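You operate a simulated robot arm through the tools that you are given. There is no shell and no other tool. Be economical: measure what you need, move in short steps, check, and stop when the job is done.

Carry out the task below with a simulated two-armed robot. There is one attempt and no reset: what you move stays moved.

TASK
Pick up the white filter with one hand, pass it to the other hand and put it on the top of the brown bench. Set down upright: white filter.

The check looks at the end state, three seconds after you hand in, the way a careful person would. Anything else that was tipped, shoved, dropped, spilled or broken makes it a failure.

THE ROBOT
Two 7-joint arms with two-finger parallel grippers on one trunk, on a base that drives. Base frame: it is fixed to the floor where the robot stands at the start and does not move with it; the origin is under the middle of the robot, x ahead of it, y to its left, z up. Readings come in m, degrees, newtons and seconds.
The left shoulder is at the start at [0.06, 0.189, 0.921], the right one opposite. Each reaches about 0.794 m from its shoulder. Places, roughly: top of the brown bench [0.6, 3.7, 0.8]. Payload 3.43 kg a hand.
Tool frame (each hand has its own): the origin (TCP) lies between the finger pads and is the grasp point; the fingertips stand 0.03 m ahead of it; z points along the fingers, y is the line along which they close. Largest opening 0.094 m; finger width 0.028, thickness 0.01; the body of the gripper, 0.05 by 0.096 m, starts 0.055 m behind the TCP.
Orientation is told as [roll, pitch, yaw] about the base's x, y, z axes, in that order, counted from this pose: with the fingers straight down and closing along the base's y, the tool's x points along the base's -x, its y along +y and its z along -z.

THE INTERFACE
- The arms move only by the tool move_arm. It takes "left_series", "right_series" or both (then of equal length, played together; a hand with none holds still); each is a list of rows, each a list of 7 numbers: the shift along the tool's x, y, z in m, then the turn, a rotation vector about the tool's x, y, z in degrees, then the gripper command, from -1 (fully open) to 1 (shut), values between in proportion. In form: [[x, y, z, wx, wy, wz, hand], ...]. A call has 1 to 12 rows; each row is the pose to reach, as a shift and turn from the pose commanded when the call began, along the tool's axes at that moment. Rows are played at 5 a second. More than 0.05 m and 8.6 degrees between two rows, or a gripper value outside its range, and nothing of the call is played. Where a pose cannot be reached the arm comes as near as it can. A force on the tool above 40 N (or 10 N above the force at the start of the call, whichever is more), or a blocked arm, ends the call early, and 0.2 s more pass. The fingers move at their own pace (about 0.153 m/s each) and stop on an object; they squeeze with about 25 N. The grip force told is the motor's: it shows also when the fingers shut on nothing. Time passes only in rows, and 0.2 s behind the last, so rows that repeat a pose let the fingers close. It gives the time, the measured TCP pose, the force on the tool (base axes), the opening and the grip force at its end, in the units of the frame above (readings bear some noise), with the torque about the TCP (base axes, N m) and any sound that the robot's microphone picked up.
- Cameras (640 x 400 px; columns grow to the right, rows downward): "scene" is now at [0.0336, -0.0039, 1.5247]; the picture's right is [-0.06, -1.00, 0.00], its down [-0.25, 0.01, -0.97] and it looks along [0.97, -0.06, -0.25] (base axes); focal length 214 px, centre (320, 200). "left" rides on the left gripper at [0.076, -0.014, -0.102] in its tool frame; the picture's right is [0.18, 0.98, 0.00], its down [-0.75, 0.14, -0.64] and it looks along [-0.63, 0.12, 0.77] (tool axes); focal length 243 px, centre (320, 200). "right" rides on the right gripper at [0.076, 0.014, -0.103] in its tool frame; the picture's right is [-0.18, 0.98, 0.00], its down [-0.75, -0.14, -0.64] and it looks along [-0.63, -0.12, 0.77] (tool axes); focal length 243 px, centre (320, 200). There is no depth. A picture from a camera that has moved, and an enlarged one, comes with that camera's place and axes in the base frame and with its lens.
- grab_frame(camera): a new picture of that camera. It takes no simulated time.
- slide_trunk(by): slides the trunk up (or, below 0, down) by that many m; the arms and the scene camera ride with it, the base frame stays. It gives what a move gives, with no picture.
- drive_base(legs): drives the robot by 1 to 6 legs, each [ahead, left, turn to the left] in m, m and degrees, along the robot's own axes; the way and the turn of a leg run together, so that a leg with both is an arc; at most 1.5 m and 180 degrees a leg. The arms and the cameras ride along, it lands a little off, and it stops where it bumps. It gives what a move gives.
- turn_head(pan, tilt): turns the head with the scene camera to pan (to the left, within 86 degrees either way) and tilt (down, from -29 to 69), counted from straight ahead of the robot. It gives what a move gives.
- inspect(camera, box): a new picture of the part [left, top, right, bottom] of that camera's present view, enlarged. It takes no simulated time.
- finish_job(): hands the job in; it is judged then, once.

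Work in short steps. Places have to be worked out from the pictures, the camera data and where the tool is seen: move nearer, look again, correct. Check each grasp and each placing, and mend what went wrong. You have 120 turns and 88 pictures in all, those below and enlarged ones among them. Open the grippers and draw the arms clear of the work before you hand the job in, unless the task says otherwise; then end with one line.

The tools are called after "Call:" by a JSON object that holds its "fn" and its "kwargs". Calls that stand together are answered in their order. move_arm: Moves the arms, as the interface text tells. Its arguments: {"type":"object","properties":{"left_series":{"type":"array","items":{"type":"array","items":{"type":"number"}}},"right_series":{"type":"array","items":{"type":"array","items":{"type":"number"}}}},"required":[]} The other tools are called the same way: slide_trunk (by) slides the trunk up or down; drive_base (legs) drives the base; turn_head (pan, tilt) turns the head that bears the scene camera; grab_frame (camera) takes a picture; inspect (camera, box) takes an enlarged picture of a part of a camera's view; finish_job () hands the job in.

At the start:

```text
time: 0.0
left_position: [0.3355, 0.0965, 1.0002]
left_tcp_rot: [0.0, 0.0, 0.0]
left_wrist_force: [-0.5, 0.2, -0.1]
left_torque: [-0.01, 0.02, 0.0]
left_opening: 0.0942
left_finger_force: 0.0
right_position: [0.361, -0.2009, 0.9995]
right_tcp_rot: [0.0, 0.0, 0.0]
right_wrist_force: [0.4, 0.5, 0.0]
right_torque: [0.03, 0.0, 0.04]
right_opening: 0.0938
right_finger_force: 0.2
trunk travel left (down, up): [-0.593, 0.397]
robot x, y, heading: [-0.0033, 0.0013, -0.2]
head pan, tilt: [-3.4, 14.6]
```

scene: 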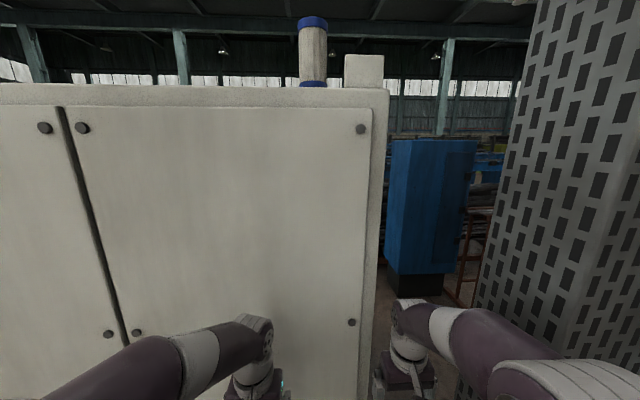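
right: 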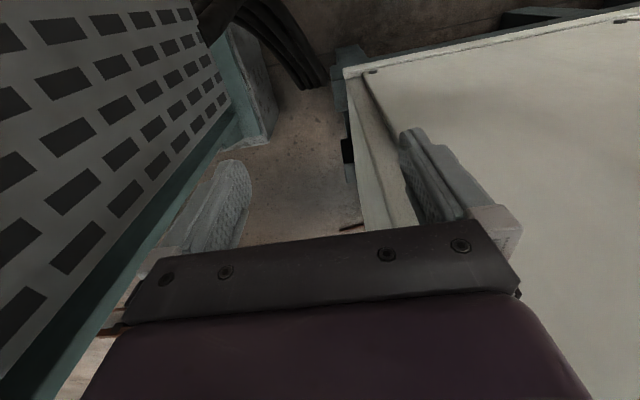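
left: 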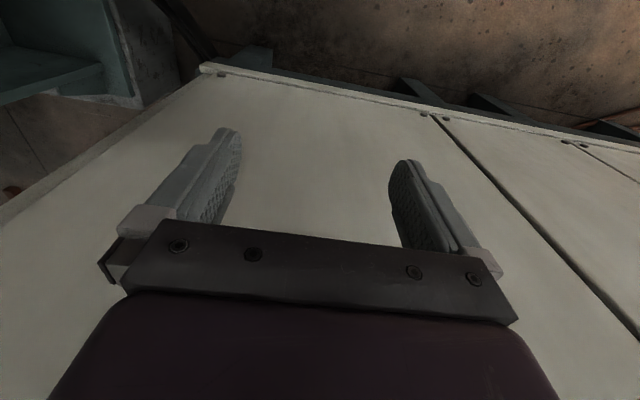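

The filter seems to be the blue-capped cylinder on top of the tall white cabinet. I enlarge it to be sure, and look around with the left.

Call:
{"fn": "inspect", "kwargs": {"camera": "scene", "box": [240, 0, 440, 125]}}

Call:
{"fn": "turn_head", "kwargs": {"pan": 80, "tilt": 15}}

Call:
{"fn": "grab_frame", "kwargs": {"camera": "scene"}}

```text
3.20 times, centred on (340, 62) of scene
camera zoom: at [0.0336, -0.0039, 1.5247], right [-0.06, -1.0, 0.0], down [-0.25, 0.01, -0.97], along [0.97, -0.06, -0.25], focal length 686 px, centre (256, 640)
```

zoom: 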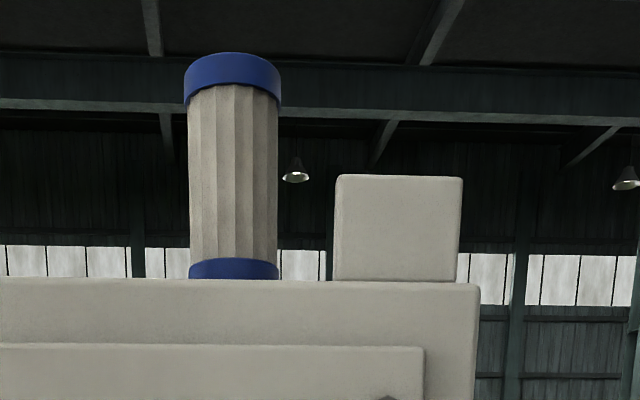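

```text
time: 1.6
left_position: [0.3353, 0.0959, 1.0007]
left_tcp_rot: [0.0, 0.0, 0.0]
left_wrist_force: [-0.2, -0.9, -0.4]
left_torque: [0.0, 0.02, 0.0]
left_opening: 0.0938
left_finger_force: 0.1
right_position: [0.3599, -0.2019, 0.9988]
right_tcp_rot: [0.0, 0.0, 0.1]
right_wrist_force: [0.3, 0.4, -0.3]
right_torque: [-0.02, -0.04, -0.01]
right_opening: 0.094
right_finger_force: 0.0
trunk travel left (down, up): [-0.593, 0.397]
robot x, y, heading: [-0.0008, 0.0029, -0.3]
head pan, tilt: [80.0, 15.0]
```

```text
83 pictures are left
camera scene: at [-0.0433, 0.0936, 1.524], right [0.98, -0.17, 0.0], down [-0.05, -0.25, -0.97], along [0.17, 0.95, -0.26], focal length 214 px, centre (320, 200)
```

scene: 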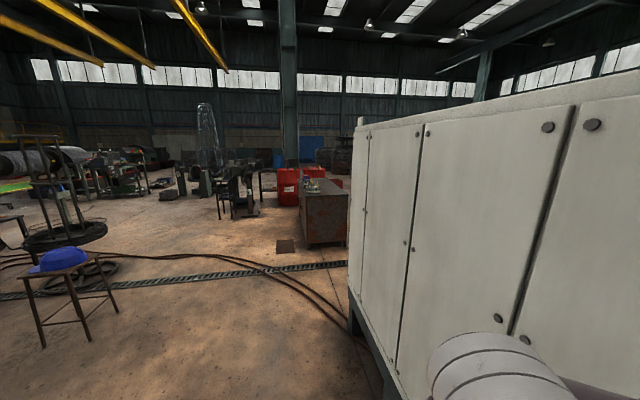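

The brown bench is visible ahead-left at about y=3.7. I raise the trunk fully to see the cabinet top and the filter.

Call:
{"fn": "slide_trunk", "kwargs": {"by": 0.38}}

Call:
{"fn": "turn_head", "kwargs": {"pan": 0, "tilt": 15}}

Call:
{"fn": "grab_frame", "kwargs": {"camera": "scene"}}

Call:
{"fn": "grab_frame", "kwargs": {"camera": "right"}}

```text
time: 5.2
left_position: [0.3362, 0.0946, 1.379]
left_tcp_rot: [0.0, 0.0, 0.0]
left_wrist_force: [-0.1, 0.3, 0.0]
left_torque: [0.01, -0.03, 0.01]
left_opening: 0.0943
left_finger_force: 0.1
right_position: [0.3609, -0.2005, 1.3808]
right_tcp_rot: [0.1, 0.1, 0.1]
right_wrist_force: [0.3, 0.5, -0.2]
right_torque: [0.01, 0.01, -0.03]
right_opening: 0.0941
right_finger_force: 0.1
trunk travel left (down, up): [-0.973, 0.017]
robot x, y, heading: [0.0013, 0.0038, -0.3]
head pan, tilt: [80.0, 15.0]
```

```text
time: 6.8
left_position: [0.3363, 0.0962, 1.3805]
left_tcp_rot: [0.0, 0.0, 0.1]
left_wrist_force: [-0.4, -0.4, -0.1]
left_torque: [0.03, -0.01, -0.04]
left_opening: 0.094
left_finger_force: 0.0
right_position: [0.3597, -0.2009, 1.3793]
right_tcp_rot: [-0.1, 0.0, 0.0]
right_wrist_force: [0.0, 0.2, 0.7]
right_torque: [0.01, -0.01, -0.02]
right_opening: 0.0942
right_finger_force: 0.1
trunk travel left (down, up): [-0.973, 0.017]
robot x, y, heading: [-0.0017, -0.0028, -0.0]
head pan, tilt: [0.0, 15.0]
```

```text
82 pictures are left
camera scene: at [0.0338, 0.0017, 1.904], right [0.0, -1.0, 0.0], down [-0.26, 0.0, -0.97], along [0.97, 0.0, -0.26], focal length 214 px, centre (320, 200)
```

scene: 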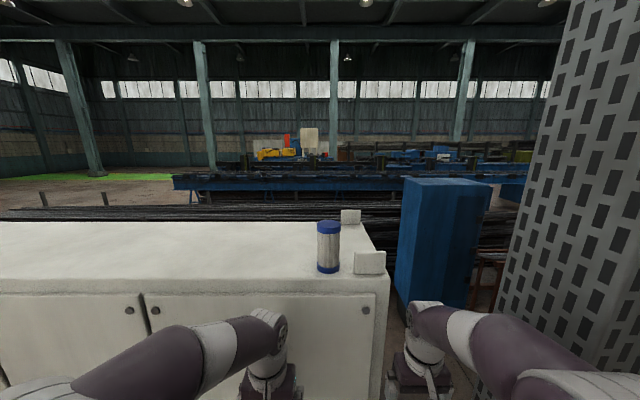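

```text
81 pictures are left
camera right: at [0.285, -0.1877, 1.4818], right [0.18, 0.98, 0.0], down [0.75, -0.14, 0.64], along [0.63, -0.12, -0.77], focal length 243 px, centre (320, 200)
```

right: 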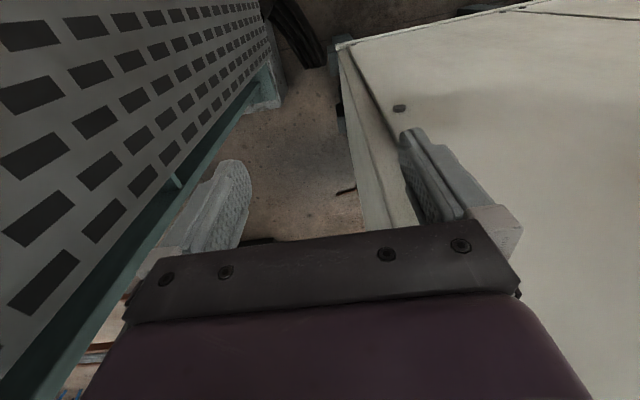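

The filter stands near the front right corner of the cabinet (about x 0.47, y -0.02), with a box to its right. I zoom for measurement.

Call:
{"fn": "inspect", "kwargs": {"camera": "scene", "box": [240, 200, 400, 300]}}

```text
4.00 times, centred on (320, 250) of scene
camera zoom: at [0.0338, 0.0017, 1.904], right [0.0, -1.0, 0.0], down [-0.26, 0.0, -0.97], along [0.97, 0.0, -0.26], focal length 858 px, centre (320, 0)
```

zoom: 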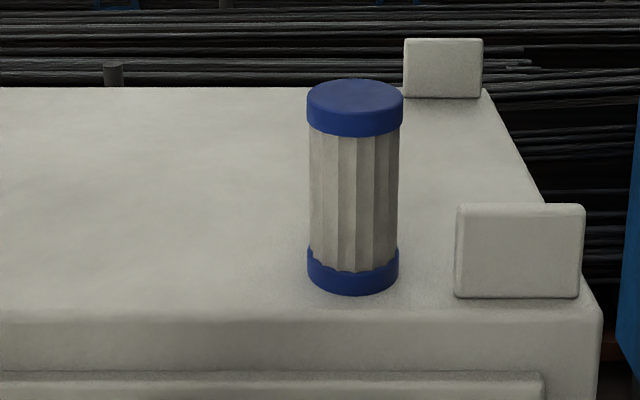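

Estimates: cabinet top z≈1.62, its front edge x≈0.44; filter axis (0.483, -0.017), radius 0.027, top 1.73; box left side y≈-0.077. I bring the right hand up in front of the filter, pitched so that the fingers point forward and 25° down, partly opened, and move the left hand outward.

Call:
{"fn": "move_arm", "kwargs": {"right_series": [[0.008, 0.0, -0.04, 0, -8, 0, -0.4], [0.015, 0.0, -0.08, 0, -16, 0, -0.4], [0.02, 0.02, -0.12, 0, -24, 0, -0.4], [0.025, 0.04, -0.16, 0, -32, 0, -0.4], [0.03, 0.07, -0.2, 0, -40, 0, -0.4], [0.03, 0.1, -0.235, 0, -48, 0, -0.4], [0.03, 0.13, -0.27, 0, -56, 0, -0.4], [0.03, 0.16, -0.3, 0, -62, 0, -0.4], [0.03, 0.183, -0.32, 0, -65, 0, -0.4], [0.03, 0.183, -0.32, 0, -65, 0, -0.4]], "left_series": [[0.01, 0.02, 0, 0, 0, 0, -1], [0.02, 0.04, 0, 0, 0, 0, -1], [0.03, 0.06, 0, 0, 0, 0, -1], [0.03, 0.08, 0, 0, 0, 0, -1], [0.03, 0.1, 0, 0, 0, 0, -1], [0.03, 0.12, 0, 0, 0, 0, -1], [0.03, 0.14, 0, 0, 0, 0, -1], [0.03, 0.16, 0, 0, 0, 0, -1], [0.03, 0.17, 0, 0, 0, 0, -1], [0.03, 0.17, 0, 0, 0, 0, -1]]}}

Call:
{"fn": "grab_frame", "kwargs": {"camera": "scene"}}

Call:
{"fn": "grab_frame", "kwargs": {"camera": "right"}}

```text
refused: row 5 steps farther than a row can; nothing moved
```

```text
79 pictures are left
camera scene: at [0.0338, 0.0017, 1.904], right [0.0, -1.0, 0.0], down [-0.26, 0.0, -0.97], along [0.97, 0.0, -0.26], focal length 214 px, centre (320, 200)
```

scene: 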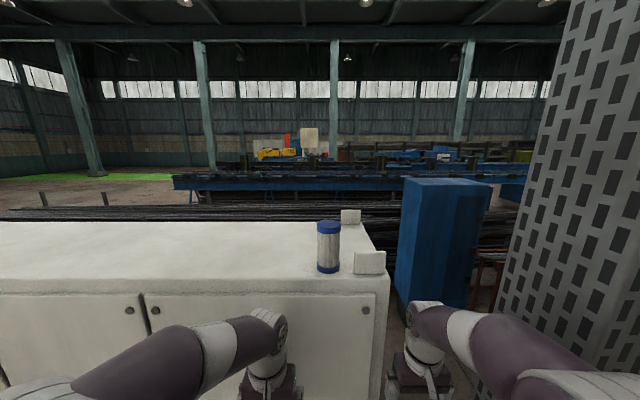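

```text
78 pictures are left
camera right: at [0.285, -0.1877, 1.4818], right [0.18, 0.98, 0.0], down [0.75, -0.14, 0.64], along [0.63, -0.12, -0.77], focal length 243 px, centre (320, 200)
```

right: 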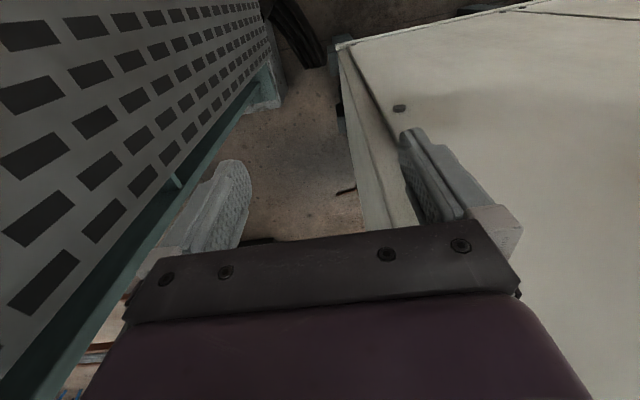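

The call was refused: row 5 stepped by just over 0.05 m. I replay it with slightly smaller steps.

Call:
{"fn": "move_arm", "kwargs": {"right_series": [[0.008, 0.0, -0.04, 0, -7, 0, -0.4], [0.015, 0.0, -0.08, 0, -14, 0, -0.4], [0.02, 0.02, -0.115, 0, -21, 0, -0.4], [0.025, 0.04, -0.15, 0, -28, 0, -0.4], [0.03, 0.065, -0.185, 0, -35, 0, -0.4], [0.03, 0.09, -0.22, 0, -42, 0, -0.4], [0.03, 0.115, -0.25, 0, -49, 0, -0.4], [0.03, 0.14, -0.28, 0, -56, 0, -0.4], [0.03, 0.165, -0.305, 0, -62, 0, -0.4], [0.03, 0.183, -0.32, 0, -65, 0, -0.4], [0.03, 0.183, -0.32, 0, -65, 0, -0.4]], "left_series": [[0.01, 0.02, 0, 0, 0, 0, -1], [0.02, 0.04, 0, 0, 0, 0, -1], [0.03, 0.06, 0, 0, 0, 0, -1], [0.03, 0.08, 0, 0, 0, 0, -1], [0.03, 0.1, 0, 0, 0, 0, -1], [0.03, 0.12, 0, 0, 0, 0, -1], [0.03, 0.14, 0, 0, 0, 0, -1], [0.03, 0.16, 0, 0, 0, 0, -1], [0.03, 0.17, 0, 0, 0, 0, -1], [0.03, 0.17, 0, 0, 0, 0, -1], [0.03, 0.17, 0, 0, 0, 0, -1]]}}

Call:
{"fn": "turn_head", "kwargs": {"pan": 0, "tilt": 30}}

Call:
{"fn": "grab_frame", "kwargs": {"camera": "scene"}}

Call:
{"fn": "grab_frame", "kwargs": {"camera": "right"}}

```text
time: 9.2
left_position: [0.3068, 0.2672, 1.3778]
left_tcp_rot: [0.0, 0.1, 0.0]
left_wrist_force: [0.5, -0.9, 0.2]
left_torque: [-0.02, 0.04, -0.02]
left_opening: 0.0941
left_finger_force: 0.0
right_position: [0.3748, -0.0443, 1.6801]
right_tcp_rot: [0.2, -65.1, 0.1]
right_wrist_force: [-0.4, -0.5, 0.2]
right_torque: [0.01, 0.02, 0.0]
right_opening: 0.0658
right_finger_force: 0.0
right hand out of reach, approached as far as the arm can: row 2, 3, 5, 6, 7, 8, 9, 10, 11
trunk travel left (down, up): [-0.973, 0.017]
robot x, y, heading: [-0.003, -0.002, -0.2]
head pan, tilt: [0.0, 15.0]
```

```text
time: 9.9
left_position: [0.3067, 0.2662, 1.3769]
left_tcp_rot: [0.1, 0.0, 0.0]
left_wrist_force: [-0.4, -0.1, -0.3]
left_torque: [0.0, 0.01, 0.03]
left_opening: 0.0941
left_finger_force: 0.1
right_position: [0.3749, -0.0452, 1.6806]
right_tcp_rot: [0.1, -65.0, -0.1]
right_wrist_force: [0.1, -0.1, -0.5]
right_torque: [0.01, 0.01, 0.0]
right_opening: 0.0658
right_finger_force: 0.1
trunk travel left (down, up): [-0.973, 0.017]
robot x, y, heading: [0.0036, -0.0014, 0.0]
head pan, tilt: [0.0, 30.0]
```

```text
77 pictures are left
camera scene: at [0.031, 0.0015, 1.8799], right [0.0, -1.0, 0.0], down [-0.5, 0.0, -0.87], along [0.87, 0.0, -0.5], focal length 214 px, centre (320, 200)
```

scene: 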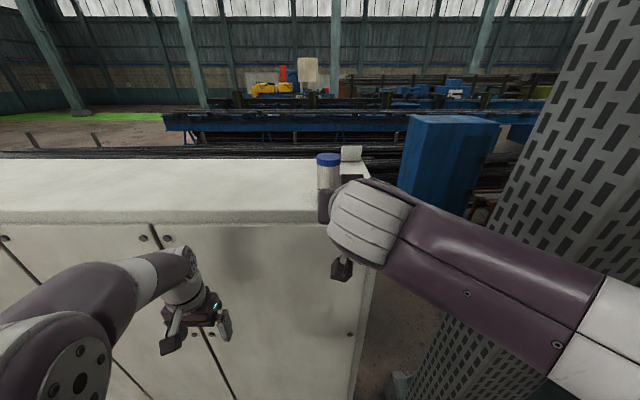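

```text
76 pictures are left
camera right: at [0.2495, -0.0319, 1.6542], right [0.08, 0.98, 0.17], down [-0.26, -0.14, 0.95], along [0.96, -0.12, 0.25], focal length 243 px, centre (320, 200)
```

right: 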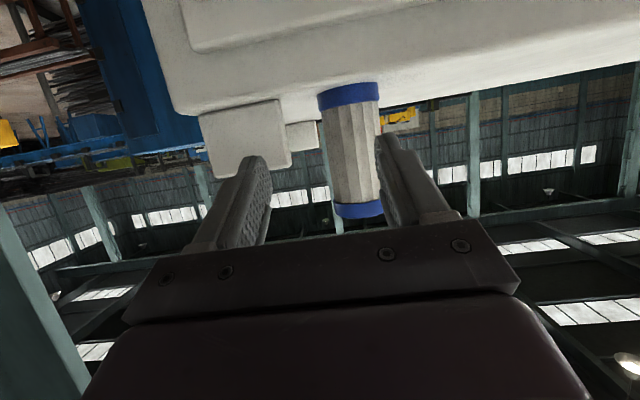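

The hand stopped short at (0.375, -0.045, 1.68) as the arm was too folded; the filter now reads as y≈-0.021, base z≈1.625. I make a small forward-neutral test move to see from which pose commands count.

Call:
{"fn": "move_arm", "kwargs": {"right_series": [[0, 0.01, 0, 0, 0, 0, -0.4], [0, 0.02, 0, 0, 0, 0, -0.4]]}}

```text
time: 10.5
left_position: [0.3043, 0.2667, 1.3766]
left_tcp_rot: [0.1, 0.0, 0.0]
left_wrist_force: [0.4, 0.1, -0.8]
left_torque: [0.0, 0.0, -0.02]
left_opening: 0.0939
left_finger_force: 0.1
right_position: [0.3774, -0.0371, 1.6763]
right_tcp_rot: [0.3, -65.0, 0.0]
right_wrist_force: [-0.4, 0.2, 0.4]
right_torque: [0.03, -0.02, 0.04]
right_opening: 0.0657
right_finger_force: 0.0
right hand out of reach, approached as far as the arm can: row 1, 2
trunk travel left (down, up): [-0.973, 0.017]
robot x, y, heading: [0.0003, 0.0045, 0.0]
head pan, tilt: [0.0, 30.0]
```

The arm is near its folded limit, so I back the base up 0.12 m to give it room, then look again.

Call:
{"fn": "drive_base", "kwargs": {"legs": [[-0.12, 0, 0]]}}

Call:
{"fn": "move_arm", "kwargs": {"right_series": [[0, 0, 0, 0, 0, 0, -0.4]]}}

```text
time: 11.8
left_position: [0.19, 0.2677, 1.377]
left_tcp_rot: [0.0, 0.1, 0.2]
left_wrist_force: [0.0, 0.1, -0.2]
left_torque: [0.04, 0.01, -0.02]
left_opening: 0.094
left_finger_force: 0.0
right_position: [0.2636, -0.0352, 1.6754]
right_tcp_rot: [0.1, -65.0, 0.3]
right_wrist_force: [-0.1, -1.0, -0.2]
right_torque: [0.02, -0.02, -0.02]
right_opening: 0.0659
right_finger_force: 0.2
trunk travel left (down, up): [-0.973, 0.017]
robot x, y, heading: [-0.1166, 0.001, 0.0]
head pan, tilt: [0.0, 30.0]
```

```text
time: 12.2
left_position: [0.1885, 0.2671, 1.3759]
left_tcp_rot: [0.0, 0.1, 0.2]
left_wrist_force: [0.5, -0.1, 0.6]
left_torque: [0.01, 0.03, 0.0]
left_opening: 0.0939
left_finger_force: 0.0
right_position: [0.2584, -0.0344, 1.6772]
right_tcp_rot: [0.0, -65.0, 0.2]
right_wrist_force: [0.5, -0.5, 1.0]
right_torque: [0.0, -0.02, -0.01]
right_opening: 0.0656
right_finger_force: 0.0
trunk travel left (down, up): [-0.973, 0.017]
robot x, y, heading: [-0.1195, -0.0008, -0.0]
head pan, tilt: [0.0, 30.0]
```

Command base is the reached pose. I advance the hand to x≈0.38, y≈-0.022, z≈1.672, short of the filter, and look.

Call:
{"fn": "move_arm", "kwargs": {"right_series": [[-0.015, 0.004, 0.037, 0, 0, 0, -0.4], [-0.031, 0.008, 0.074, 0, 0, 0, -0.4], [-0.046, 0.012, 0.111, 0, 0, 0, -0.4], [-0.046, 0.012, 0.111, 0, 0, 0, -0.4]]}}

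Call:
{"fn": "grab_frame", "kwargs": {"camera": "right"}}

Call:
{"fn": "inspect", "kwargs": {"camera": "scene", "box": [260, 120, 420, 220]}}

```text
time: 13.2
left_position: [0.1859, 0.2667, 1.3774]
left_tcp_rot: [0.1, 0.0, 0.2]
left_wrist_force: [0.4, 0.1, 0.1]
left_torque: [0.0, -0.03, 0.02]
left_opening: 0.0941
left_finger_force: 0.1
right_position: [0.3783, -0.0209, 1.674]
right_tcp_rot: [0.2, -65.2, 0.3]
right_wrist_force: [-0.2, -0.2, 0.2]
right_torque: [0.01, -0.03, -0.02]
right_opening: 0.0657
right_finger_force: 0.0
trunk travel left (down, up): [-0.973, 0.017]
robot x, y, heading: [-0.1143, 0.0002, 0.7]
head pan, tilt: [0.0, 30.0]
```

```text
75 pictures are left
camera right: at [0.2537, -0.0081, 1.647], right [0.07, 0.98, 0.17], down [-0.26, -0.14, 0.95], along [0.96, -0.11, 0.25], focal length 243 px, centre (320, 200)
```

right: 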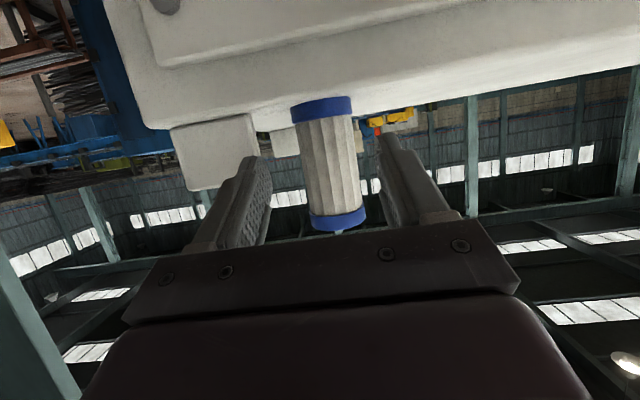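

```text
4.00 times, centred on (340, 170) of scene
camera zoom: at [-0.0888, 0.0013, 1.8798], right [0.0, -1.0, 0.0], down [-0.5, 0.0, -0.87], along [0.87, 0.0, -0.5], focal length 858 px, centre (240, 320)
```

zoom: 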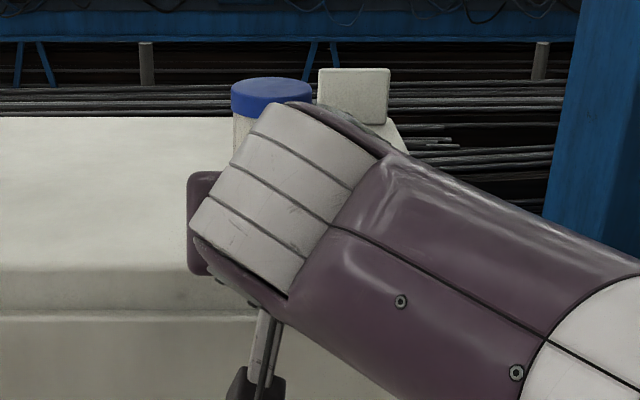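

The filter lies on the line of the hand (both y≈-0.021), with finger clearance to both sides. I advance 0.06 m first and check.

Call:
{"fn": "move_arm", "kwargs": {"right_series": [[-0.009, 0, 0.018, 0, 0, 0, -0.4], [-0.017, 0, 0.036, 0, 0, 0, -0.4], [-0.025, 0, 0.054, 0, 0, 0, -0.4], [-0.025, 0, 0.054, 0, 0, 0, -0.4]]}}

Call:
{"fn": "grab_frame", "kwargs": {"camera": "right"}}

```text
time: 14.2
left_position: [0.1873, 0.2675, 1.3766]
left_tcp_rot: [0.0, 0.0, 0.2]
left_wrist_force: [0.0, -0.1, -1.0]
left_torque: [0.02, -0.03, 0.04]
left_opening: 0.0939
left_finger_force: 0.0
right_position: [0.4372, -0.021, 1.6694]
right_tcp_rot: [0.1, -65.0, 0.2]
right_wrist_force: [-0.3, -0.2, 0.1]
right_torque: [0.02, -0.01, -0.04]
right_opening: 0.0659
right_finger_force: 0.0
trunk travel left (down, up): [-0.973, 0.017]
robot x, y, heading: [-0.1177, 0.0022, 0.3]
head pan, tilt: [0.0, 30.0]
```

```text
73 pictures are left
camera right: at [0.3131, -0.0085, 1.6435], right [0.07, 0.98, 0.17], down [-0.26, -0.14, 0.95], along [0.96, -0.11, 0.25], focal length 243 px, centre (320, 200)
```

right: 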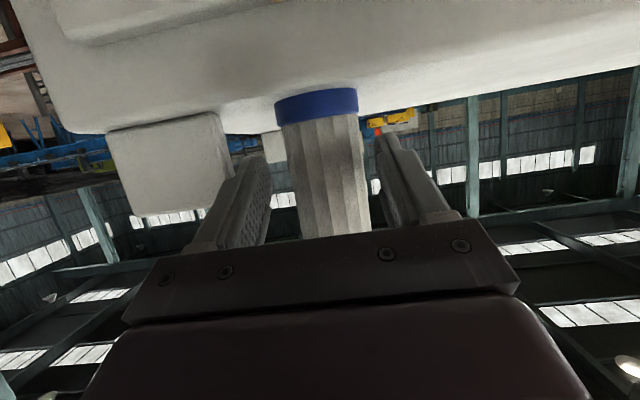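

The filter sits between the fingers, ~2 mm toward +y. I advance the last 0.045 m with that correction and close.

Call:
{"fn": "move_arm", "kwargs": {"right_series": [[-0.009, 0.002, 0.02, 0, 0, 0, -0.4], [-0.019, 0.002, 0.041, 0, 0, 0, -0.4], [-0.019, 0.002, 0.041, 0, 0, 0, -0.4], [-0.019, 0.002, 0.041, 0, 0, 0, 0.0], [-0.019, 0.002, 0.041, 0, 0, 0, 0.5], [-0.019, 0.002, 0.041, 0, 0, 0, 1], [-0.019, 0.002, 0.041, 0, 0, 0, 1]]}}

Call:
{"fn": "grab_frame", "kwargs": {"camera": "right"}}

```text
time: 15.8
left_position: [0.1862, 0.2665, 1.3777]
left_tcp_rot: [0.0, 0.0, 0.2]
left_wrist_force: [-0.7, 0.2, -0.2]
left_torque: [0.01, 0.03, 0.0]
left_opening: 0.0941
left_finger_force: 0.0
right_position: [0.4818, -0.0176, 1.6715]
right_tcp_rot: [0.0, -65.0, 0.2]
right_wrist_force: [0.4, -0.3, -0.8]
right_torque: [-0.01, 0.02, 0.02]
right_opening: 0.0578
right_finger_force: 25.2
trunk travel left (down, up): [-0.973, 0.017]
robot x, y, heading: [-0.12, 0.0044, -0.0]
head pan, tilt: [0.0, 30.0]
```

```text
72 pictures are left
camera right: at [0.3578, -0.0057, 1.6444], right [0.07, 0.98, 0.17], down [-0.26, -0.14, 0.95], along [0.96, -0.11, 0.25], focal length 243 px, centre (320, 200)
```

right: 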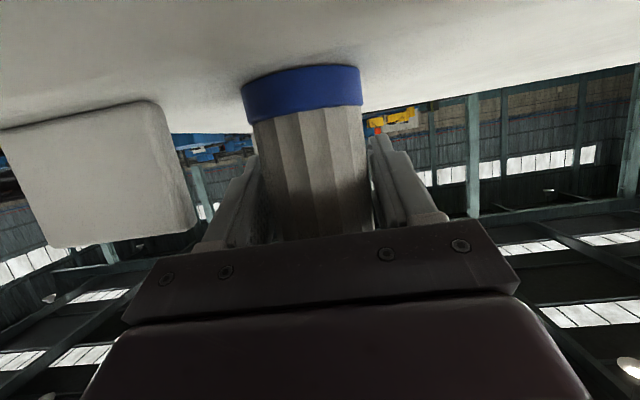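

Gripped: opening 0.058 at 25 N. I lift it straight up 0.10 m and then check.

Call:
{"fn": "move_arm", "kwargs": {"right_series": [[-0.023, 0, -0.0106, 0, 0, 0, 1], [-0.045, 0, -0.0211, 0, 0, 0, 1], [-0.068, 0, -0.0317, 0, 0, 0, 1], [-0.0906, 0, -0.0423, 0, 0, 0, 1], [-0.0906, 0, -0.0423, 0, 0, 0, 1]]}}

Call:
{"fn": "grab_frame", "kwargs": {"camera": "right"}}

```text
time: 17.0
left_position: [0.1853, 0.2661, 1.3774]
left_tcp_rot: [0.1, -0.1, 0.2]
left_wrist_force: [1.0, -0.3, -0.8]
left_torque: [-0.03, 0.0, 0.0]
left_opening: 0.0936
left_finger_force: 0.1
right_position: [0.4709, -0.0256, 1.7438]
right_tcp_rot: [0.1, -65.1, 0.2]
right_wrist_force: [0.2, 1.1, -1.4]
right_torque: [-0.02, 0.0, 0.01]
right_opening: 0.0576
right_finger_force: 24.3
right hand out of reach, approached as far as the arm can: row 3, 4, 5
trunk travel left (down, up): [-0.973, 0.017]
robot x, y, heading: [-0.1179, -0.0012, -0.0]
head pan, tilt: [0.0, 30.0]
```

```text
71 pictures are left
camera right: at [0.3456, -0.0128, 1.7177], right [0.07, 0.98, 0.17], down [-0.26, -0.14, 0.95], along [0.96, -0.11, 0.25], focal length 243 px, centre (320, 200)
```

right: 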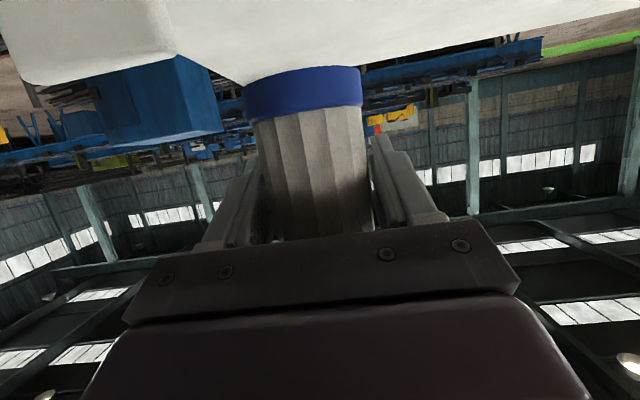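

The filter is up, clear of the top by ~7 cm. Before backing off, I look to both rear sides.

Call:
{"fn": "turn_head", "kwargs": {"pan": 86, "tilt": 35}}

Call:
{"fn": "grab_frame", "kwargs": {"camera": "scene"}}

Call:
{"fn": "turn_head", "kwargs": {"pan": -86, "tilt": 35}}

Call:
{"fn": "grab_frame", "kwargs": {"camera": "scene"}}

```text
time: 18.6
left_position: [0.1866, 0.2672, 1.3767]
left_tcp_rot: [0.0, 0.0, 0.2]
left_wrist_force: [0.2, -0.1, 1.0]
left_torque: [0.0, -0.05, 0.01]
left_opening: 0.094
left_finger_force: 0.0
right_position: [0.4725, -0.024, 1.7426]
right_tcp_rot: [0.1, -65.0, 0.3]
right_wrist_force: [0.2, 0.1, -1.2]
right_torque: [0.03, 0.03, 0.02]
right_opening: 0.0578
right_finger_force: 25.1
trunk travel left (down, up): [-0.973, 0.017]
robot x, y, heading: [-0.1186, 0.0013, 0.3]
head pan, tilt: [85.9, 35.0]
```

```text
70 pictures are left
camera scene: at [-0.1712, 0.0892, 1.872], right [1.0, -0.07, 0.0], down [-0.04, -0.57, -0.82], along [0.06, 0.82, -0.57], focal length 214 px, centre (320, 200)
```

scene: 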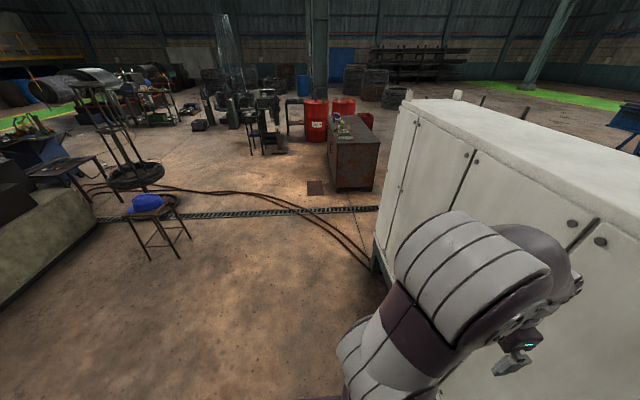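

```text
time: 21.2
left_position: [0.187, 0.2673, 1.3779]
left_tcp_rot: [-0.1, 0.1, 0.1]
left_wrist_force: [0.3, 0.0, -0.3]
left_torque: [0.01, 0.0, -0.01]
left_opening: 0.094
left_finger_force: 0.0
right_position: [0.4715, -0.0244, 1.7425]
right_tcp_rot: [0.1, -65.0, 0.3]
right_wrist_force: [-0.4, 0.7, -2.6]
right_torque: [0.02, 0.03, 0.0]
right_opening: 0.0578
right_finger_force: 25.1
trunk travel left (down, up): [-0.973, 0.017]
robot x, y, heading: [-0.121, 0.001, 0.2]
head pan, tilt: [-85.9, 35.0]
```

```text
69 pictures are left
camera scene: at [-0.1708, -0.0866, 1.872], right [-1.0, -0.07, 0.0], down [-0.04, 0.57, -0.82], along [0.06, -0.82, -0.57], focal length 214 px, centre (320, 200)
```

scene: 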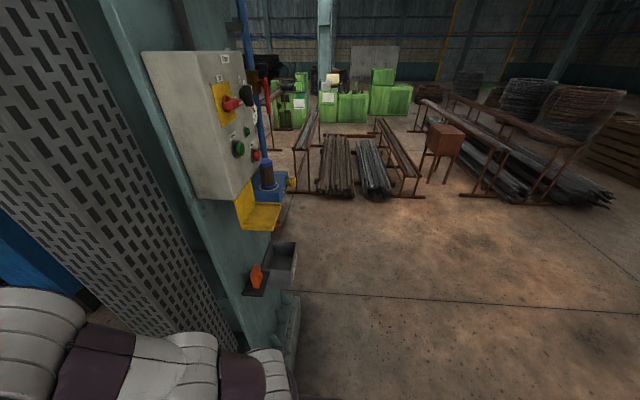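

Space behind is free. I back off 0.45 m.

Call:
{"fn": "drive_base", "kwargs": {"legs": [[-0.45, 0, 0]]}}

Call:
{"fn": "turn_head", "kwargs": {"pan": 0, "tilt": 35}}

Call:
{"fn": "grab_frame", "kwargs": {"camera": "scene"}}

```text
time: 24.0
left_position: [-0.2793, 0.2649, 1.3765]
left_tcp_rot: [0.0, 0.1, 0.3]
left_wrist_force: [0.0, -0.3, 1.0]
left_torque: [0.01, 0.01, 0.01]
left_opening: 0.0937
left_finger_force: 0.0
right_position: [0.0058, -0.0261, 1.7425]
right_tcp_rot: [0.1, -64.8, 0.3]
right_wrist_force: [-0.1, 0.6, -1.2]
right_torque: [0.01, -0.02, 0.0]
right_opening: 0.0577
right_finger_force: 24.8
trunk travel left (down, up): [-0.973, 0.017]
robot x, y, heading: [-0.5857, -0.0005, 0.0]
head pan, tilt: [-85.9, 35.0]
```

```text
time: 25.6
left_position: [-0.2813, 0.266, 1.3779]
left_tcp_rot: [0.0, 0.0, 0.2]
left_wrist_force: [0.2, -0.3, -0.4]
left_torque: [0.01, -0.04, 0.02]
left_opening: 0.0938
left_finger_force: 0.1
right_position: [0.0033, -0.0263, 1.7429]
right_tcp_rot: [0.0, -65.1, 0.4]
right_wrist_force: [-0.6, 0.2, -2.2]
right_torque: [-0.04, -0.03, -0.03]
right_opening: 0.0576
right_finger_force: 25.2
trunk travel left (down, up): [-0.973, 0.017]
robot x, y, heading: [-0.5878, -0.0013, 0.3]
head pan, tilt: [0.0, 35.0]
```

```text
68 pictures are left
camera scene: at [-0.5575, -0.0003, 1.872], right [0.0, -1.0, 0.0], down [-0.57, 0.0, -0.82], along [0.82, 0.0, -0.57], focal length 214 px, centre (320, 200)
```

scene: 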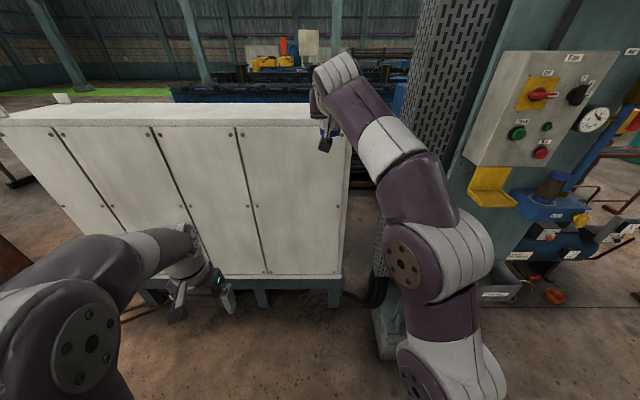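

Clear space now. I lower the right hand with the filter to z≈1.38 in front of the robot for the handover.

Call:
{"fn": "move_arm", "kwargs": {"right_series": [[0.0362, 0.004, 0.0169, 0, 0, 0, 1], [0.0725, 0.008, 0.0338, 0, 0, 0, 1], [0.1087, 0.012, 0.0507, 0, 0, 0, 1], [0.145, 0.016, 0.0676, 0, 0, 0, 1], [0.1812, 0.02, 0.0845, 0, 0, 0, 1], [0.2174, 0.024, 0.1014, 0, 0, 0, 1], [0.2537, 0.026, 0.1183, 0, 0, 0, 1], [0.29, 0.026, 0.1352, 0, 0, 0, 1], [0.3262, 0.026, 0.1521, 0, 0, 0, 1], [0.3262, 0.026, 0.1521, 0, 0, 0, 1]]}}

Call:
{"fn": "grab_frame", "kwargs": {"camera": "scene"}}

```text
time: 27.8
left_position: [-0.28, 0.2647, 1.3782]
left_tcp_rot: [0.0, 0.0, 0.2]
left_wrist_force: [0.5, 0.4, -0.8]
left_torque: [-0.02, 0.0, 0.01]
left_opening: 0.0939
left_finger_force: 0.1
right_position: [0.0045, 0.0025, 1.3834]
right_tcp_rot: [0.2, -65.1, 0.2]
right_wrist_force: [-0.4, 0.7, -0.8]
right_torque: [0.02, -0.02, 0.0]
right_opening: 0.058
right_finger_force: 25.1
trunk travel left (down, up): [-0.973, 0.017]
robot x, y, heading: [-0.5864, -0.0022, 0.3]
head pan, tilt: [0.0, 35.0]
```

```text
67 pictures are left
camera scene: at [-0.557, -0.0002, 1.872], right [0.0, -1.0, 0.0], down [-0.57, 0.0, -0.82], along [0.82, 0.0, -0.57], focal length 214 px, centre (320, 200)
```

scene: 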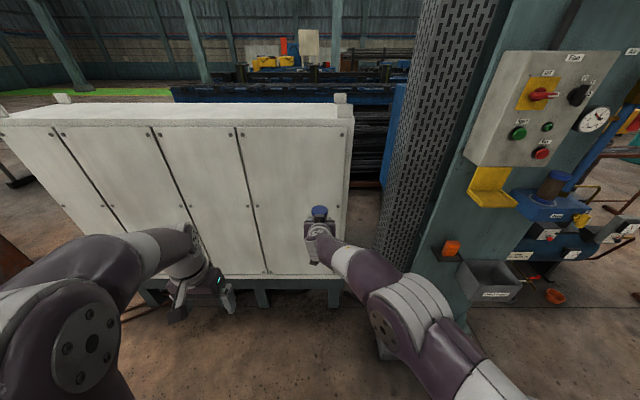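

I zoom on the held filter to locate its top.

Call:
{"fn": "inspect", "kwargs": {"camera": "scene", "box": [264, 180, 376, 250]}}

```text
5.71 times, centred on (320, 215) of scene
camera zoom: at [-0.557, -0.0002, 1.872], right [0.0, -1.0, 0.0], down [-0.57, 0.0, -0.82], along [0.82, 0.0, -0.57], focal length 1226 px, centre (320, 114)
```

zoom: 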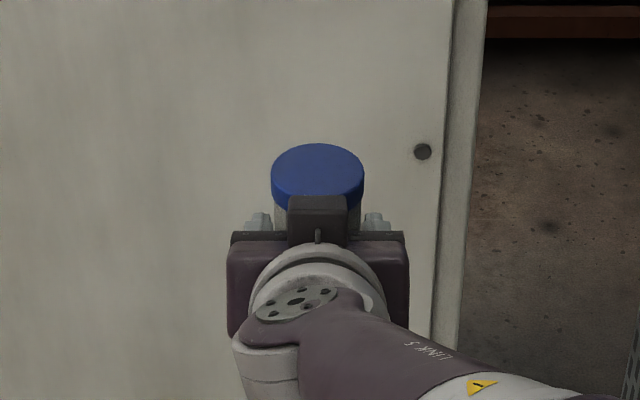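

Filter top is at z≈1.442, axis ≈(0.005, 0.002). I raise the left hand to 1.525 and bring it partly across.

Call:
{"fn": "move_arm", "kwargs": {"left_series": [[0, 0, -0.037, 0, 0, 0, -1], [0, 0, -0.074, 0, 0, 0, -1], [0, 0, -0.111, 0, 0, 0, -1], [0, 0, -0.148, 0, 0, 0, -1], [-0.032, -0.029, -0.15, 0, 0, 0, -1], [-0.064, -0.058, -0.15, 0, 0, 0, -1], [-0.096, -0.087, -0.15, 0, 0, 0, -1], [-0.128, -0.116, -0.15, 0, 0, 0, -1], [-0.16, -0.145, -0.15, 0, 0, 0, -1], [-0.192, -0.174, -0.15, 0, 0, 0, -1], [-0.192, -0.174, -0.15, 0, 0, 0, -1]]}}

Call:
{"fn": "grab_frame", "kwargs": {"camera": "scene"}}

Call:
{"fn": "grab_frame", "kwargs": {"camera": "left"}}

```text
time: 30.2
left_position: [-0.1673, 0.1375, 1.3683]
left_tcp_rot: [0.0, 0.0, 0.2]
left_wrist_force: [-0.8, 0.0, 0.6]
left_torque: [-0.01, -0.01, 0.0]
left_opening: 0.094
left_finger_force: 0.0
left hand out of reach, approached as far as the arm can: row 1, 2, 3, 4, 5, 6, 7, 8, 9, 10, 11
right_position: [0.004, 0.0009, 1.3822]
right_tcp_rot: [0.0, -65.0, 0.4]
right_wrist_force: [-0.9, 0.2, -1.1]
right_torque: [0.01, -0.03, 0.02]
right_opening: 0.0579
right_finger_force: 25.1
trunk travel left (down, up): [-0.973, 0.017]
robot x, y, heading: [-0.5844, -0.0013, 0.2]
head pan, tilt: [0.0, 35.0]
```

```text
65 pictures are left
camera scene: at [-0.5566, -0.0006, 1.872], right [0.0, -1.0, 0.0], down [-0.57, 0.0, -0.82], along [0.82, 0.0, -0.57], focal length 214 px, centre (320, 200)
```

scene: 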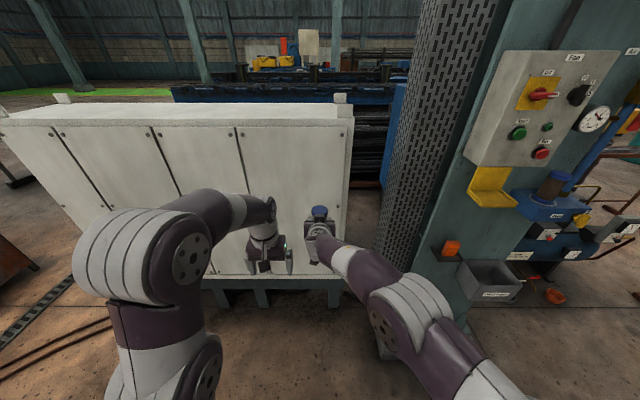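

```text
64 pictures are left
camera left: at [-0.245, 0.1231, 1.4713], right [-0.19, 0.98, 0.0], down [0.75, 0.14, 0.64], along [0.63, 0.12, -0.77], focal length 243 px, centre (320, 200)
```

left: 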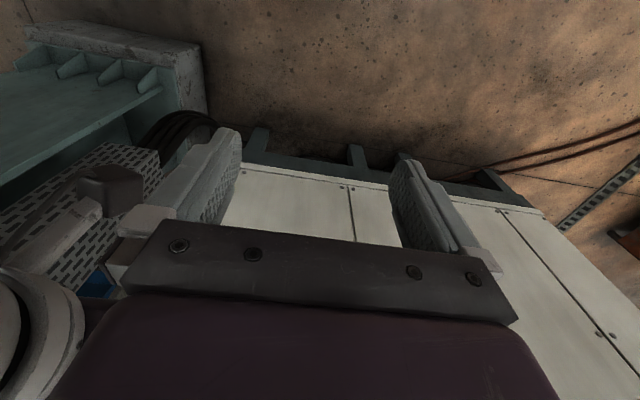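

The left hand cannot point down above z≈1.37, so I lower the right hand with the filter by 0.18 m.

Call:
{"fn": "move_arm", "kwargs": {"right_series": [[0.0362, 0, 0.0169, 0, 0, 0, 1], [0.0725, 0, 0.0338, 0, 0, 0, 1], [0.1087, 0, 0.0507, 0, 0, 0, 1], [0.145, 0, 0.0676, 0, 0, 0, 1], [0.163, 0, 0.0761, 0, 0, 0, 1], [0.163, 0, 0.0761, 0, 0, 0, 1]]}}

Call:
{"fn": "move_arm", "kwargs": {"left_series": [[-0.03, -0.02, 0.008, 0, 0, 0, -1], [-0.06, -0.045, 0.016, 0, 0, 0, -1], [-0.09, -0.07, 0.02, 0, 0, 0, -1], [-0.09, -0.07, 0.02, 0, 0, 0, -1]]}}

Call:
{"fn": "grab_frame", "kwargs": {"camera": "scene"}}

Call:
{"fn": "grab_frame", "kwargs": {"camera": "left"}}

```text
time: 31.6
left_position: [-0.168, 0.1379, 1.3678]
left_tcp_rot: [0.0, 0.0, 0.2]
left_wrist_force: [-0.3, 0.3, -0.2]
left_torque: [0.02, -0.01, 0.01]
left_opening: 0.0936
left_finger_force: 0.1
right_position: [0.004, -0.0009, 1.2047]
right_tcp_rot: [0.2, -65.1, 0.3]
right_wrist_force: [0.4, 0.4, -0.2]
right_torque: [-0.02, 0.01, 0.02]
right_opening: 0.0577
right_finger_force: 25.3
trunk travel left (down, up): [-0.973, 0.017]
robot x, y, heading: [-0.5854, -0.0013, 0.3]
head pan, tilt: [0.0, 35.0]
```

```text
time: 32.6
left_position: [-0.1066, 0.082, 1.3276]
left_tcp_rot: [0.0, -0.1, 0.1]
left_wrist_force: [0.9, 0.0, -0.9]
left_torque: [0.02, -0.03, 0.02]
left_opening: 0.0942
left_finger_force: 0.0
left hand out of reach, approached as far as the arm can: row 1, 2, 3, 4
right_position: [0.005, -0.0001, 1.2049]
right_tcp_rot: [0.1, -64.9, 0.2]
right_wrist_force: [0.1, 0.3, -2.2]
right_torque: [0.01, 0.0, -0.01]
right_opening: 0.0574
right_finger_force: 25.2
trunk travel left (down, up): [-0.973, 0.017]
robot x, y, heading: [-0.5866, -0.0032, 0.3]
head pan, tilt: [0.0, 35.0]
```

```text
63 pictures are left
camera scene: at [-0.5572, 0.0, 1.872], right [0.0, -1.0, 0.0], down [-0.57, 0.0, -0.82], along [0.82, 0.0, -0.57], focal length 214 px, centre (320, 200)
```

scene: 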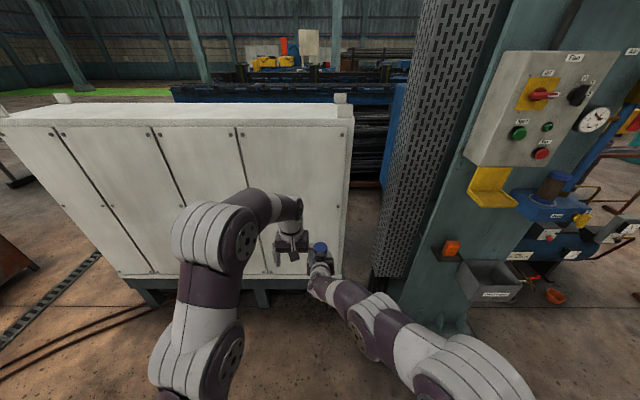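

```text
62 pictures are left
camera left: at [-0.1836, 0.0674, 1.4313], right [-0.19, 0.98, 0.0], down [0.75, 0.14, 0.64], along [0.63, 0.12, -0.77], focal length 243 px, centre (320, 200)
```

left: 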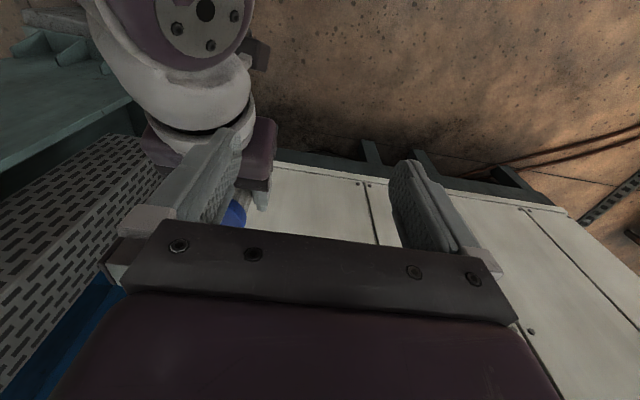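

The left hand is limited by reach that far up and out. I lower the filter a further 0.15 m and draw it 0.06 m closer; the left first steps back slightly.

Call:
{"fn": "move_arm", "kwargs": {"right_series": [[0.04, 0, 0.002, 0, 0, 0, 1], [0.08, 0, 0.004, 0, 0, 0, 1], [0.12, 0, 0.007, 0, 0, 0, 1], [0.161, 0, 0.009, 0, 0, 0, 1], [0.161, 0, 0.009, 0, 0, 0, 1]]}}

Call:
{"fn": "move_arm", "kwargs": {"left_series": [[0, 0, 0.035, 0, 0, 0, -1], [0, 0, 0.07, 0, 0, 0, -1], [0, 0, 0.1, 0, 0, 0, -1], [0, 0, 0.1, 0, 0, 0, -1]]}}

Call:
{"fn": "grab_frame", "kwargs": {"camera": "left"}}

```text
time: 33.8
left_position: [-0.1083, 0.0821, 1.3274]
left_tcp_rot: [0.0, 0.0, 0.2]
left_wrist_force: [0.5, -0.4, 0.4]
left_torque: [0.01, -0.04, 0.02]
left_opening: 0.0939
left_finger_force: 0.1
right_position: [-0.0558, 0.0001, 1.0517]
right_tcp_rot: [0.2, -65.1, 0.2]
right_wrist_force: [-0.5, 0.1, -1.1]
right_torque: [0.0, -0.02, 0.01]
right_opening: 0.0576
right_finger_force: 24.9
trunk travel left (down, up): [-0.973, 0.017]
robot x, y, heading: [-0.5863, -0.0016, 0.0]
head pan, tilt: [0.0, 35.0]
```

```text
time: 34.8
left_position: [-0.1091, 0.0815, 1.2289]
left_tcp_rot: [0.1, -0.1, 0.2]
left_wrist_force: [0.5, 0.6, 0.9]
left_torque: [0.02, -0.02, 0.02]
left_opening: 0.0938
left_finger_force: 0.0
right_position: [-0.0546, -0.0009, 1.0519]
right_tcp_rot: [0.1, -65.0, 0.3]
right_wrist_force: [0.4, -1.3, -1.4]
right_torque: [0.01, -0.01, -0.02]
right_opening: 0.0577
right_finger_force: 24.6
trunk travel left (down, up): [-0.973, 0.017]
robot x, y, heading: [-0.5853, -0.0006, 0.3]
head pan, tilt: [0.0, 35.0]
```

```text
61 pictures are left
camera left: at [-0.1864, 0.0672, 1.3331], right [-0.19, 0.98, 0.0], down [0.75, 0.14, 0.64], along [0.63, 0.12, -0.77], focal length 243 px, centre (320, 200)
```

left: 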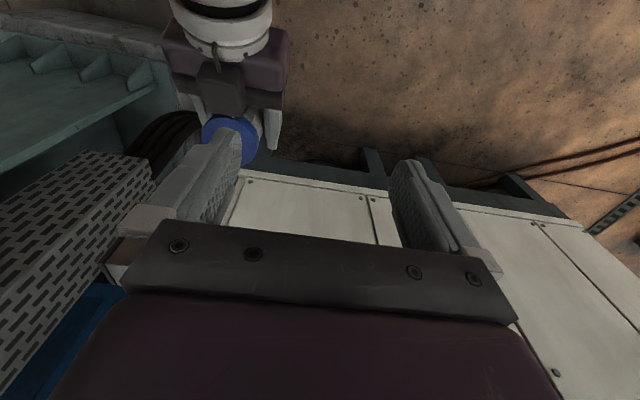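

Cap seen at about (-0.06, 0.001), z≈1.11. I move the left hand to above it at z≈1.20.

Call:
{"fn": "move_arm", "kwargs": {"left_series": [[-0.018, -0.027, 0.01, 0, 0, 0, -1], [-0.036, -0.054, 0.02, 0, 0, 0, -1], [-0.052, -0.081, 0.029, 0, 0, 0, -1], [-0.052, -0.081, 0.029, 0, 0, 0, -1]]}}

Call:
{"fn": "grab_frame", "kwargs": {"camera": "left"}}

Call:
{"fn": "grab_frame", "kwargs": {"camera": "scene"}}

```text
time: 35.8
left_position: [-0.0588, 0.0007, 1.1984]
left_tcp_rot: [0.0, 0.0, 0.2]
left_wrist_force: [-0.2, 0.0, 0.1]
left_torque: [-0.05, -0.02, 0.02]
left_opening: 0.0942
left_finger_force: 0.0
right_position: [-0.0548, -0.0004, 1.0524]
right_tcp_rot: [0.1, -65.0, 0.3]
right_wrist_force: [-0.4, -0.3, -0.8]
right_torque: [-0.04, -0.05, -0.03]
right_opening: 0.0577
right_finger_force: 26.1
trunk travel left (down, up): [-0.973, 0.017]
robot x, y, heading: [-0.5878, -0.0007, 0.5]
head pan, tilt: [0.0, 35.0]
```

```text
60 pictures are left
camera left: at [-0.1343, -0.0136, 1.3027], right [-0.19, 0.98, 0.0], down [0.75, 0.14, 0.64], along [0.63, 0.12, -0.77], focal length 243 px, centre (320, 200)
```

left: 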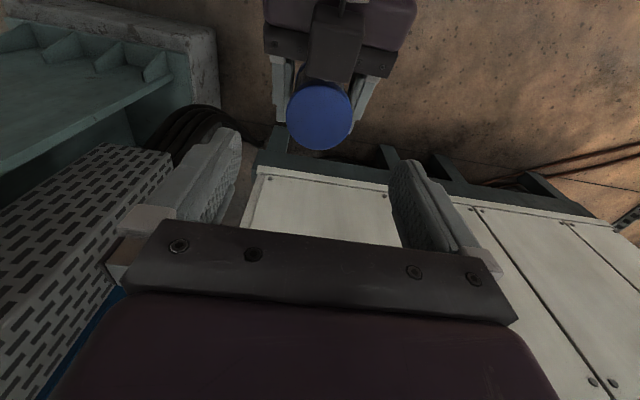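

```text
59 pictures are left
camera scene: at [-0.5572, 0.0, 1.872], right [0.0, -1.0, 0.0], down [-0.57, 0.0, -0.82], along [0.82, 0.0, -0.57], focal length 214 px, centre (320, 200)
```

scene: 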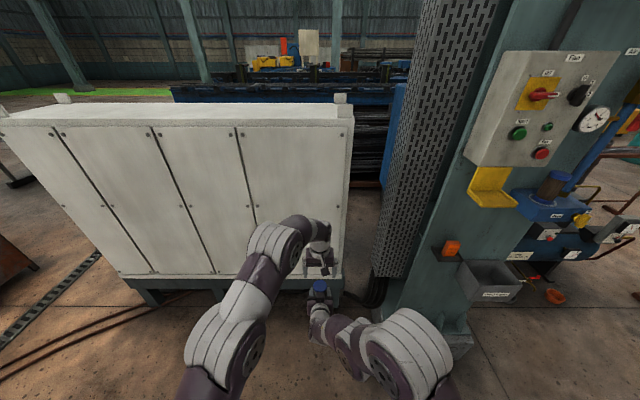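

The cap is centred under the left hand (≈(-0.059, 0)). I lower the left hand 0.05 m and check before the rest.

Call:
{"fn": "move_arm", "kwargs": {"left_series": [[0, 0, 0.025, 0, 0, 0, -1], [0, 0, 0.05, 0, 0, 0, -1], [0, 0, 0.05, 0, 0, 0, -1]]}}

Call:
{"fn": "grab_frame", "kwargs": {"camera": "left"}}

Call:
{"fn": "inspect", "kwargs": {"camera": "scene", "box": [240, 225, 400, 325]}}

```text
time: 36.6
left_position: [-0.0593, 0.0001, 1.1517]
left_tcp_rot: [0.0, -0.1, 0.2]
left_wrist_force: [0.0, -0.5, 0.2]
left_torque: [0.03, -0.01, 0.01]
left_opening: 0.0942
left_finger_force: 0.1
right_position: [-0.0551, -0.0005, 1.053]
right_tcp_rot: [0.0, -65.0, 0.3]
right_wrist_force: [0.0, 0.2, -0.8]
right_torque: [0.0, -0.03, 0.04]
right_opening: 0.0577
right_finger_force: 25.4
trunk travel left (down, up): [-0.973, 0.017]
robot x, y, heading: [-0.5856, -0.0026, 0.1]
head pan, tilt: [0.0, 35.0]
```

```text
58 pictures are left
camera left: at [-0.1354, -0.015, 1.2555], right [-0.19, 0.98, 0.0], down [0.75, 0.14, 0.64], along [0.63, 0.12, -0.77], focal length 243 px, centre (320, 200)
```

left: 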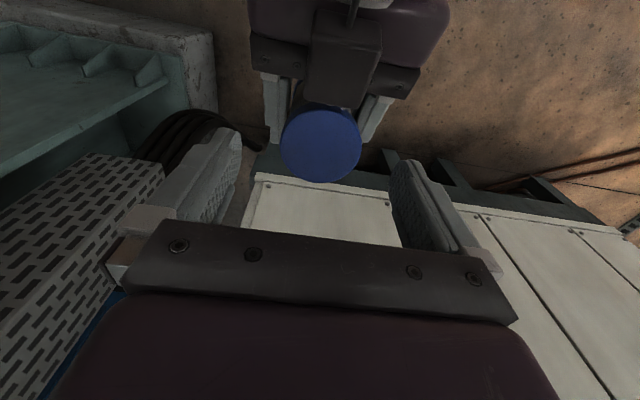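

```text
4.00 times, centred on (320, 275) of scene
camera zoom: at [-0.5576, -0.0001, 1.872], right [0.0, -1.0, 0.0], down [-0.57, 0.0, -0.82], along [0.82, 0.0, -0.57], focal length 858 px, centre (320, -100)
```

zoom: 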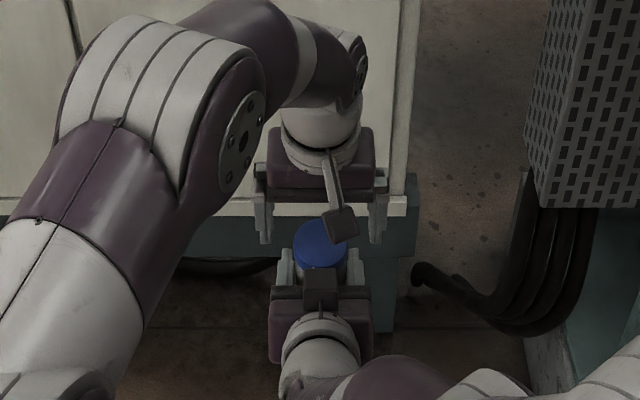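

Cap is centred between the left fingers (x≈-0.060, top≈1.11). I descend the remaining 0.043 m and look.

Call:
{"fn": "move_arm", "kwargs": {"left_series": [[0, 0, 0.015, 0, 0, 0, -1], [0, 0, 0.03, 0, 0, 0, -1], [0, 0, 0.043, 0, 0, 0, -1], [0, 0, 0.043, 0, 0, 0, -1]]}}

Call:
{"fn": "grab_frame", "kwargs": {"camera": "left"}}

Call:
{"fn": "inspect", "kwargs": {"camera": "scene", "box": [270, 240, 366, 300]}}

```text
time: 37.6
left_position: [-0.0594, -0.0002, 1.1068]
left_tcp_rot: [-0.1, 0.0, 0.2]
left_wrist_force: [-0.5, -0.1, 0.2]
left_torque: [0.02, -0.02, -0.01]
left_opening: 0.0937
left_finger_force: 0.0
right_position: [-0.055, -0.0004, 1.0532]
right_tcp_rot: [0.1, -65.0, 0.3]
right_wrist_force: [-0.7, 0.3, -1.1]
right_torque: [0.04, -0.02, 0.01]
right_opening: 0.0579
right_finger_force: 25.3
trunk travel left (down, up): [-0.973, 0.017]
robot x, y, heading: [-0.5868, -0.0008, 0.2]
head pan, tilt: [0.0, 35.0]
```

```text
56 pictures are left
camera left: at [-0.1351, -0.0154, 1.2102], right [-0.19, 0.98, 0.0], down [0.75, 0.14, 0.64], along [0.63, 0.12, -0.77], focal length 243 px, centre (320, 200)
```

left: 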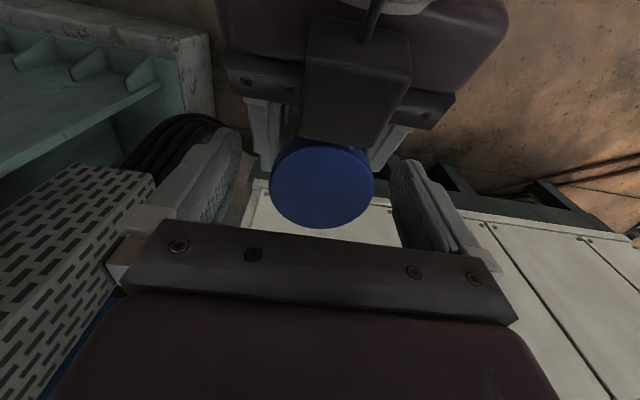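

```text
6.67 times, centred on (318, 270) of scene
camera zoom: at [-0.5569, -0.0003, 1.872], right [0.0, -1.0, 0.0], down [-0.57, 0.0, -0.82], along [0.82, 0.0, -0.57], focal length 1430 px, centre (333, -267)
```

zoom: 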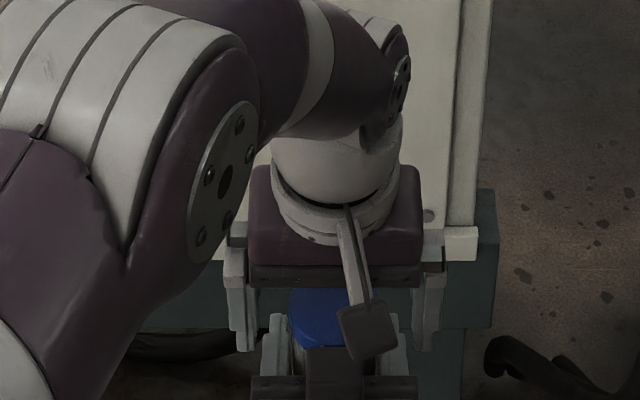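

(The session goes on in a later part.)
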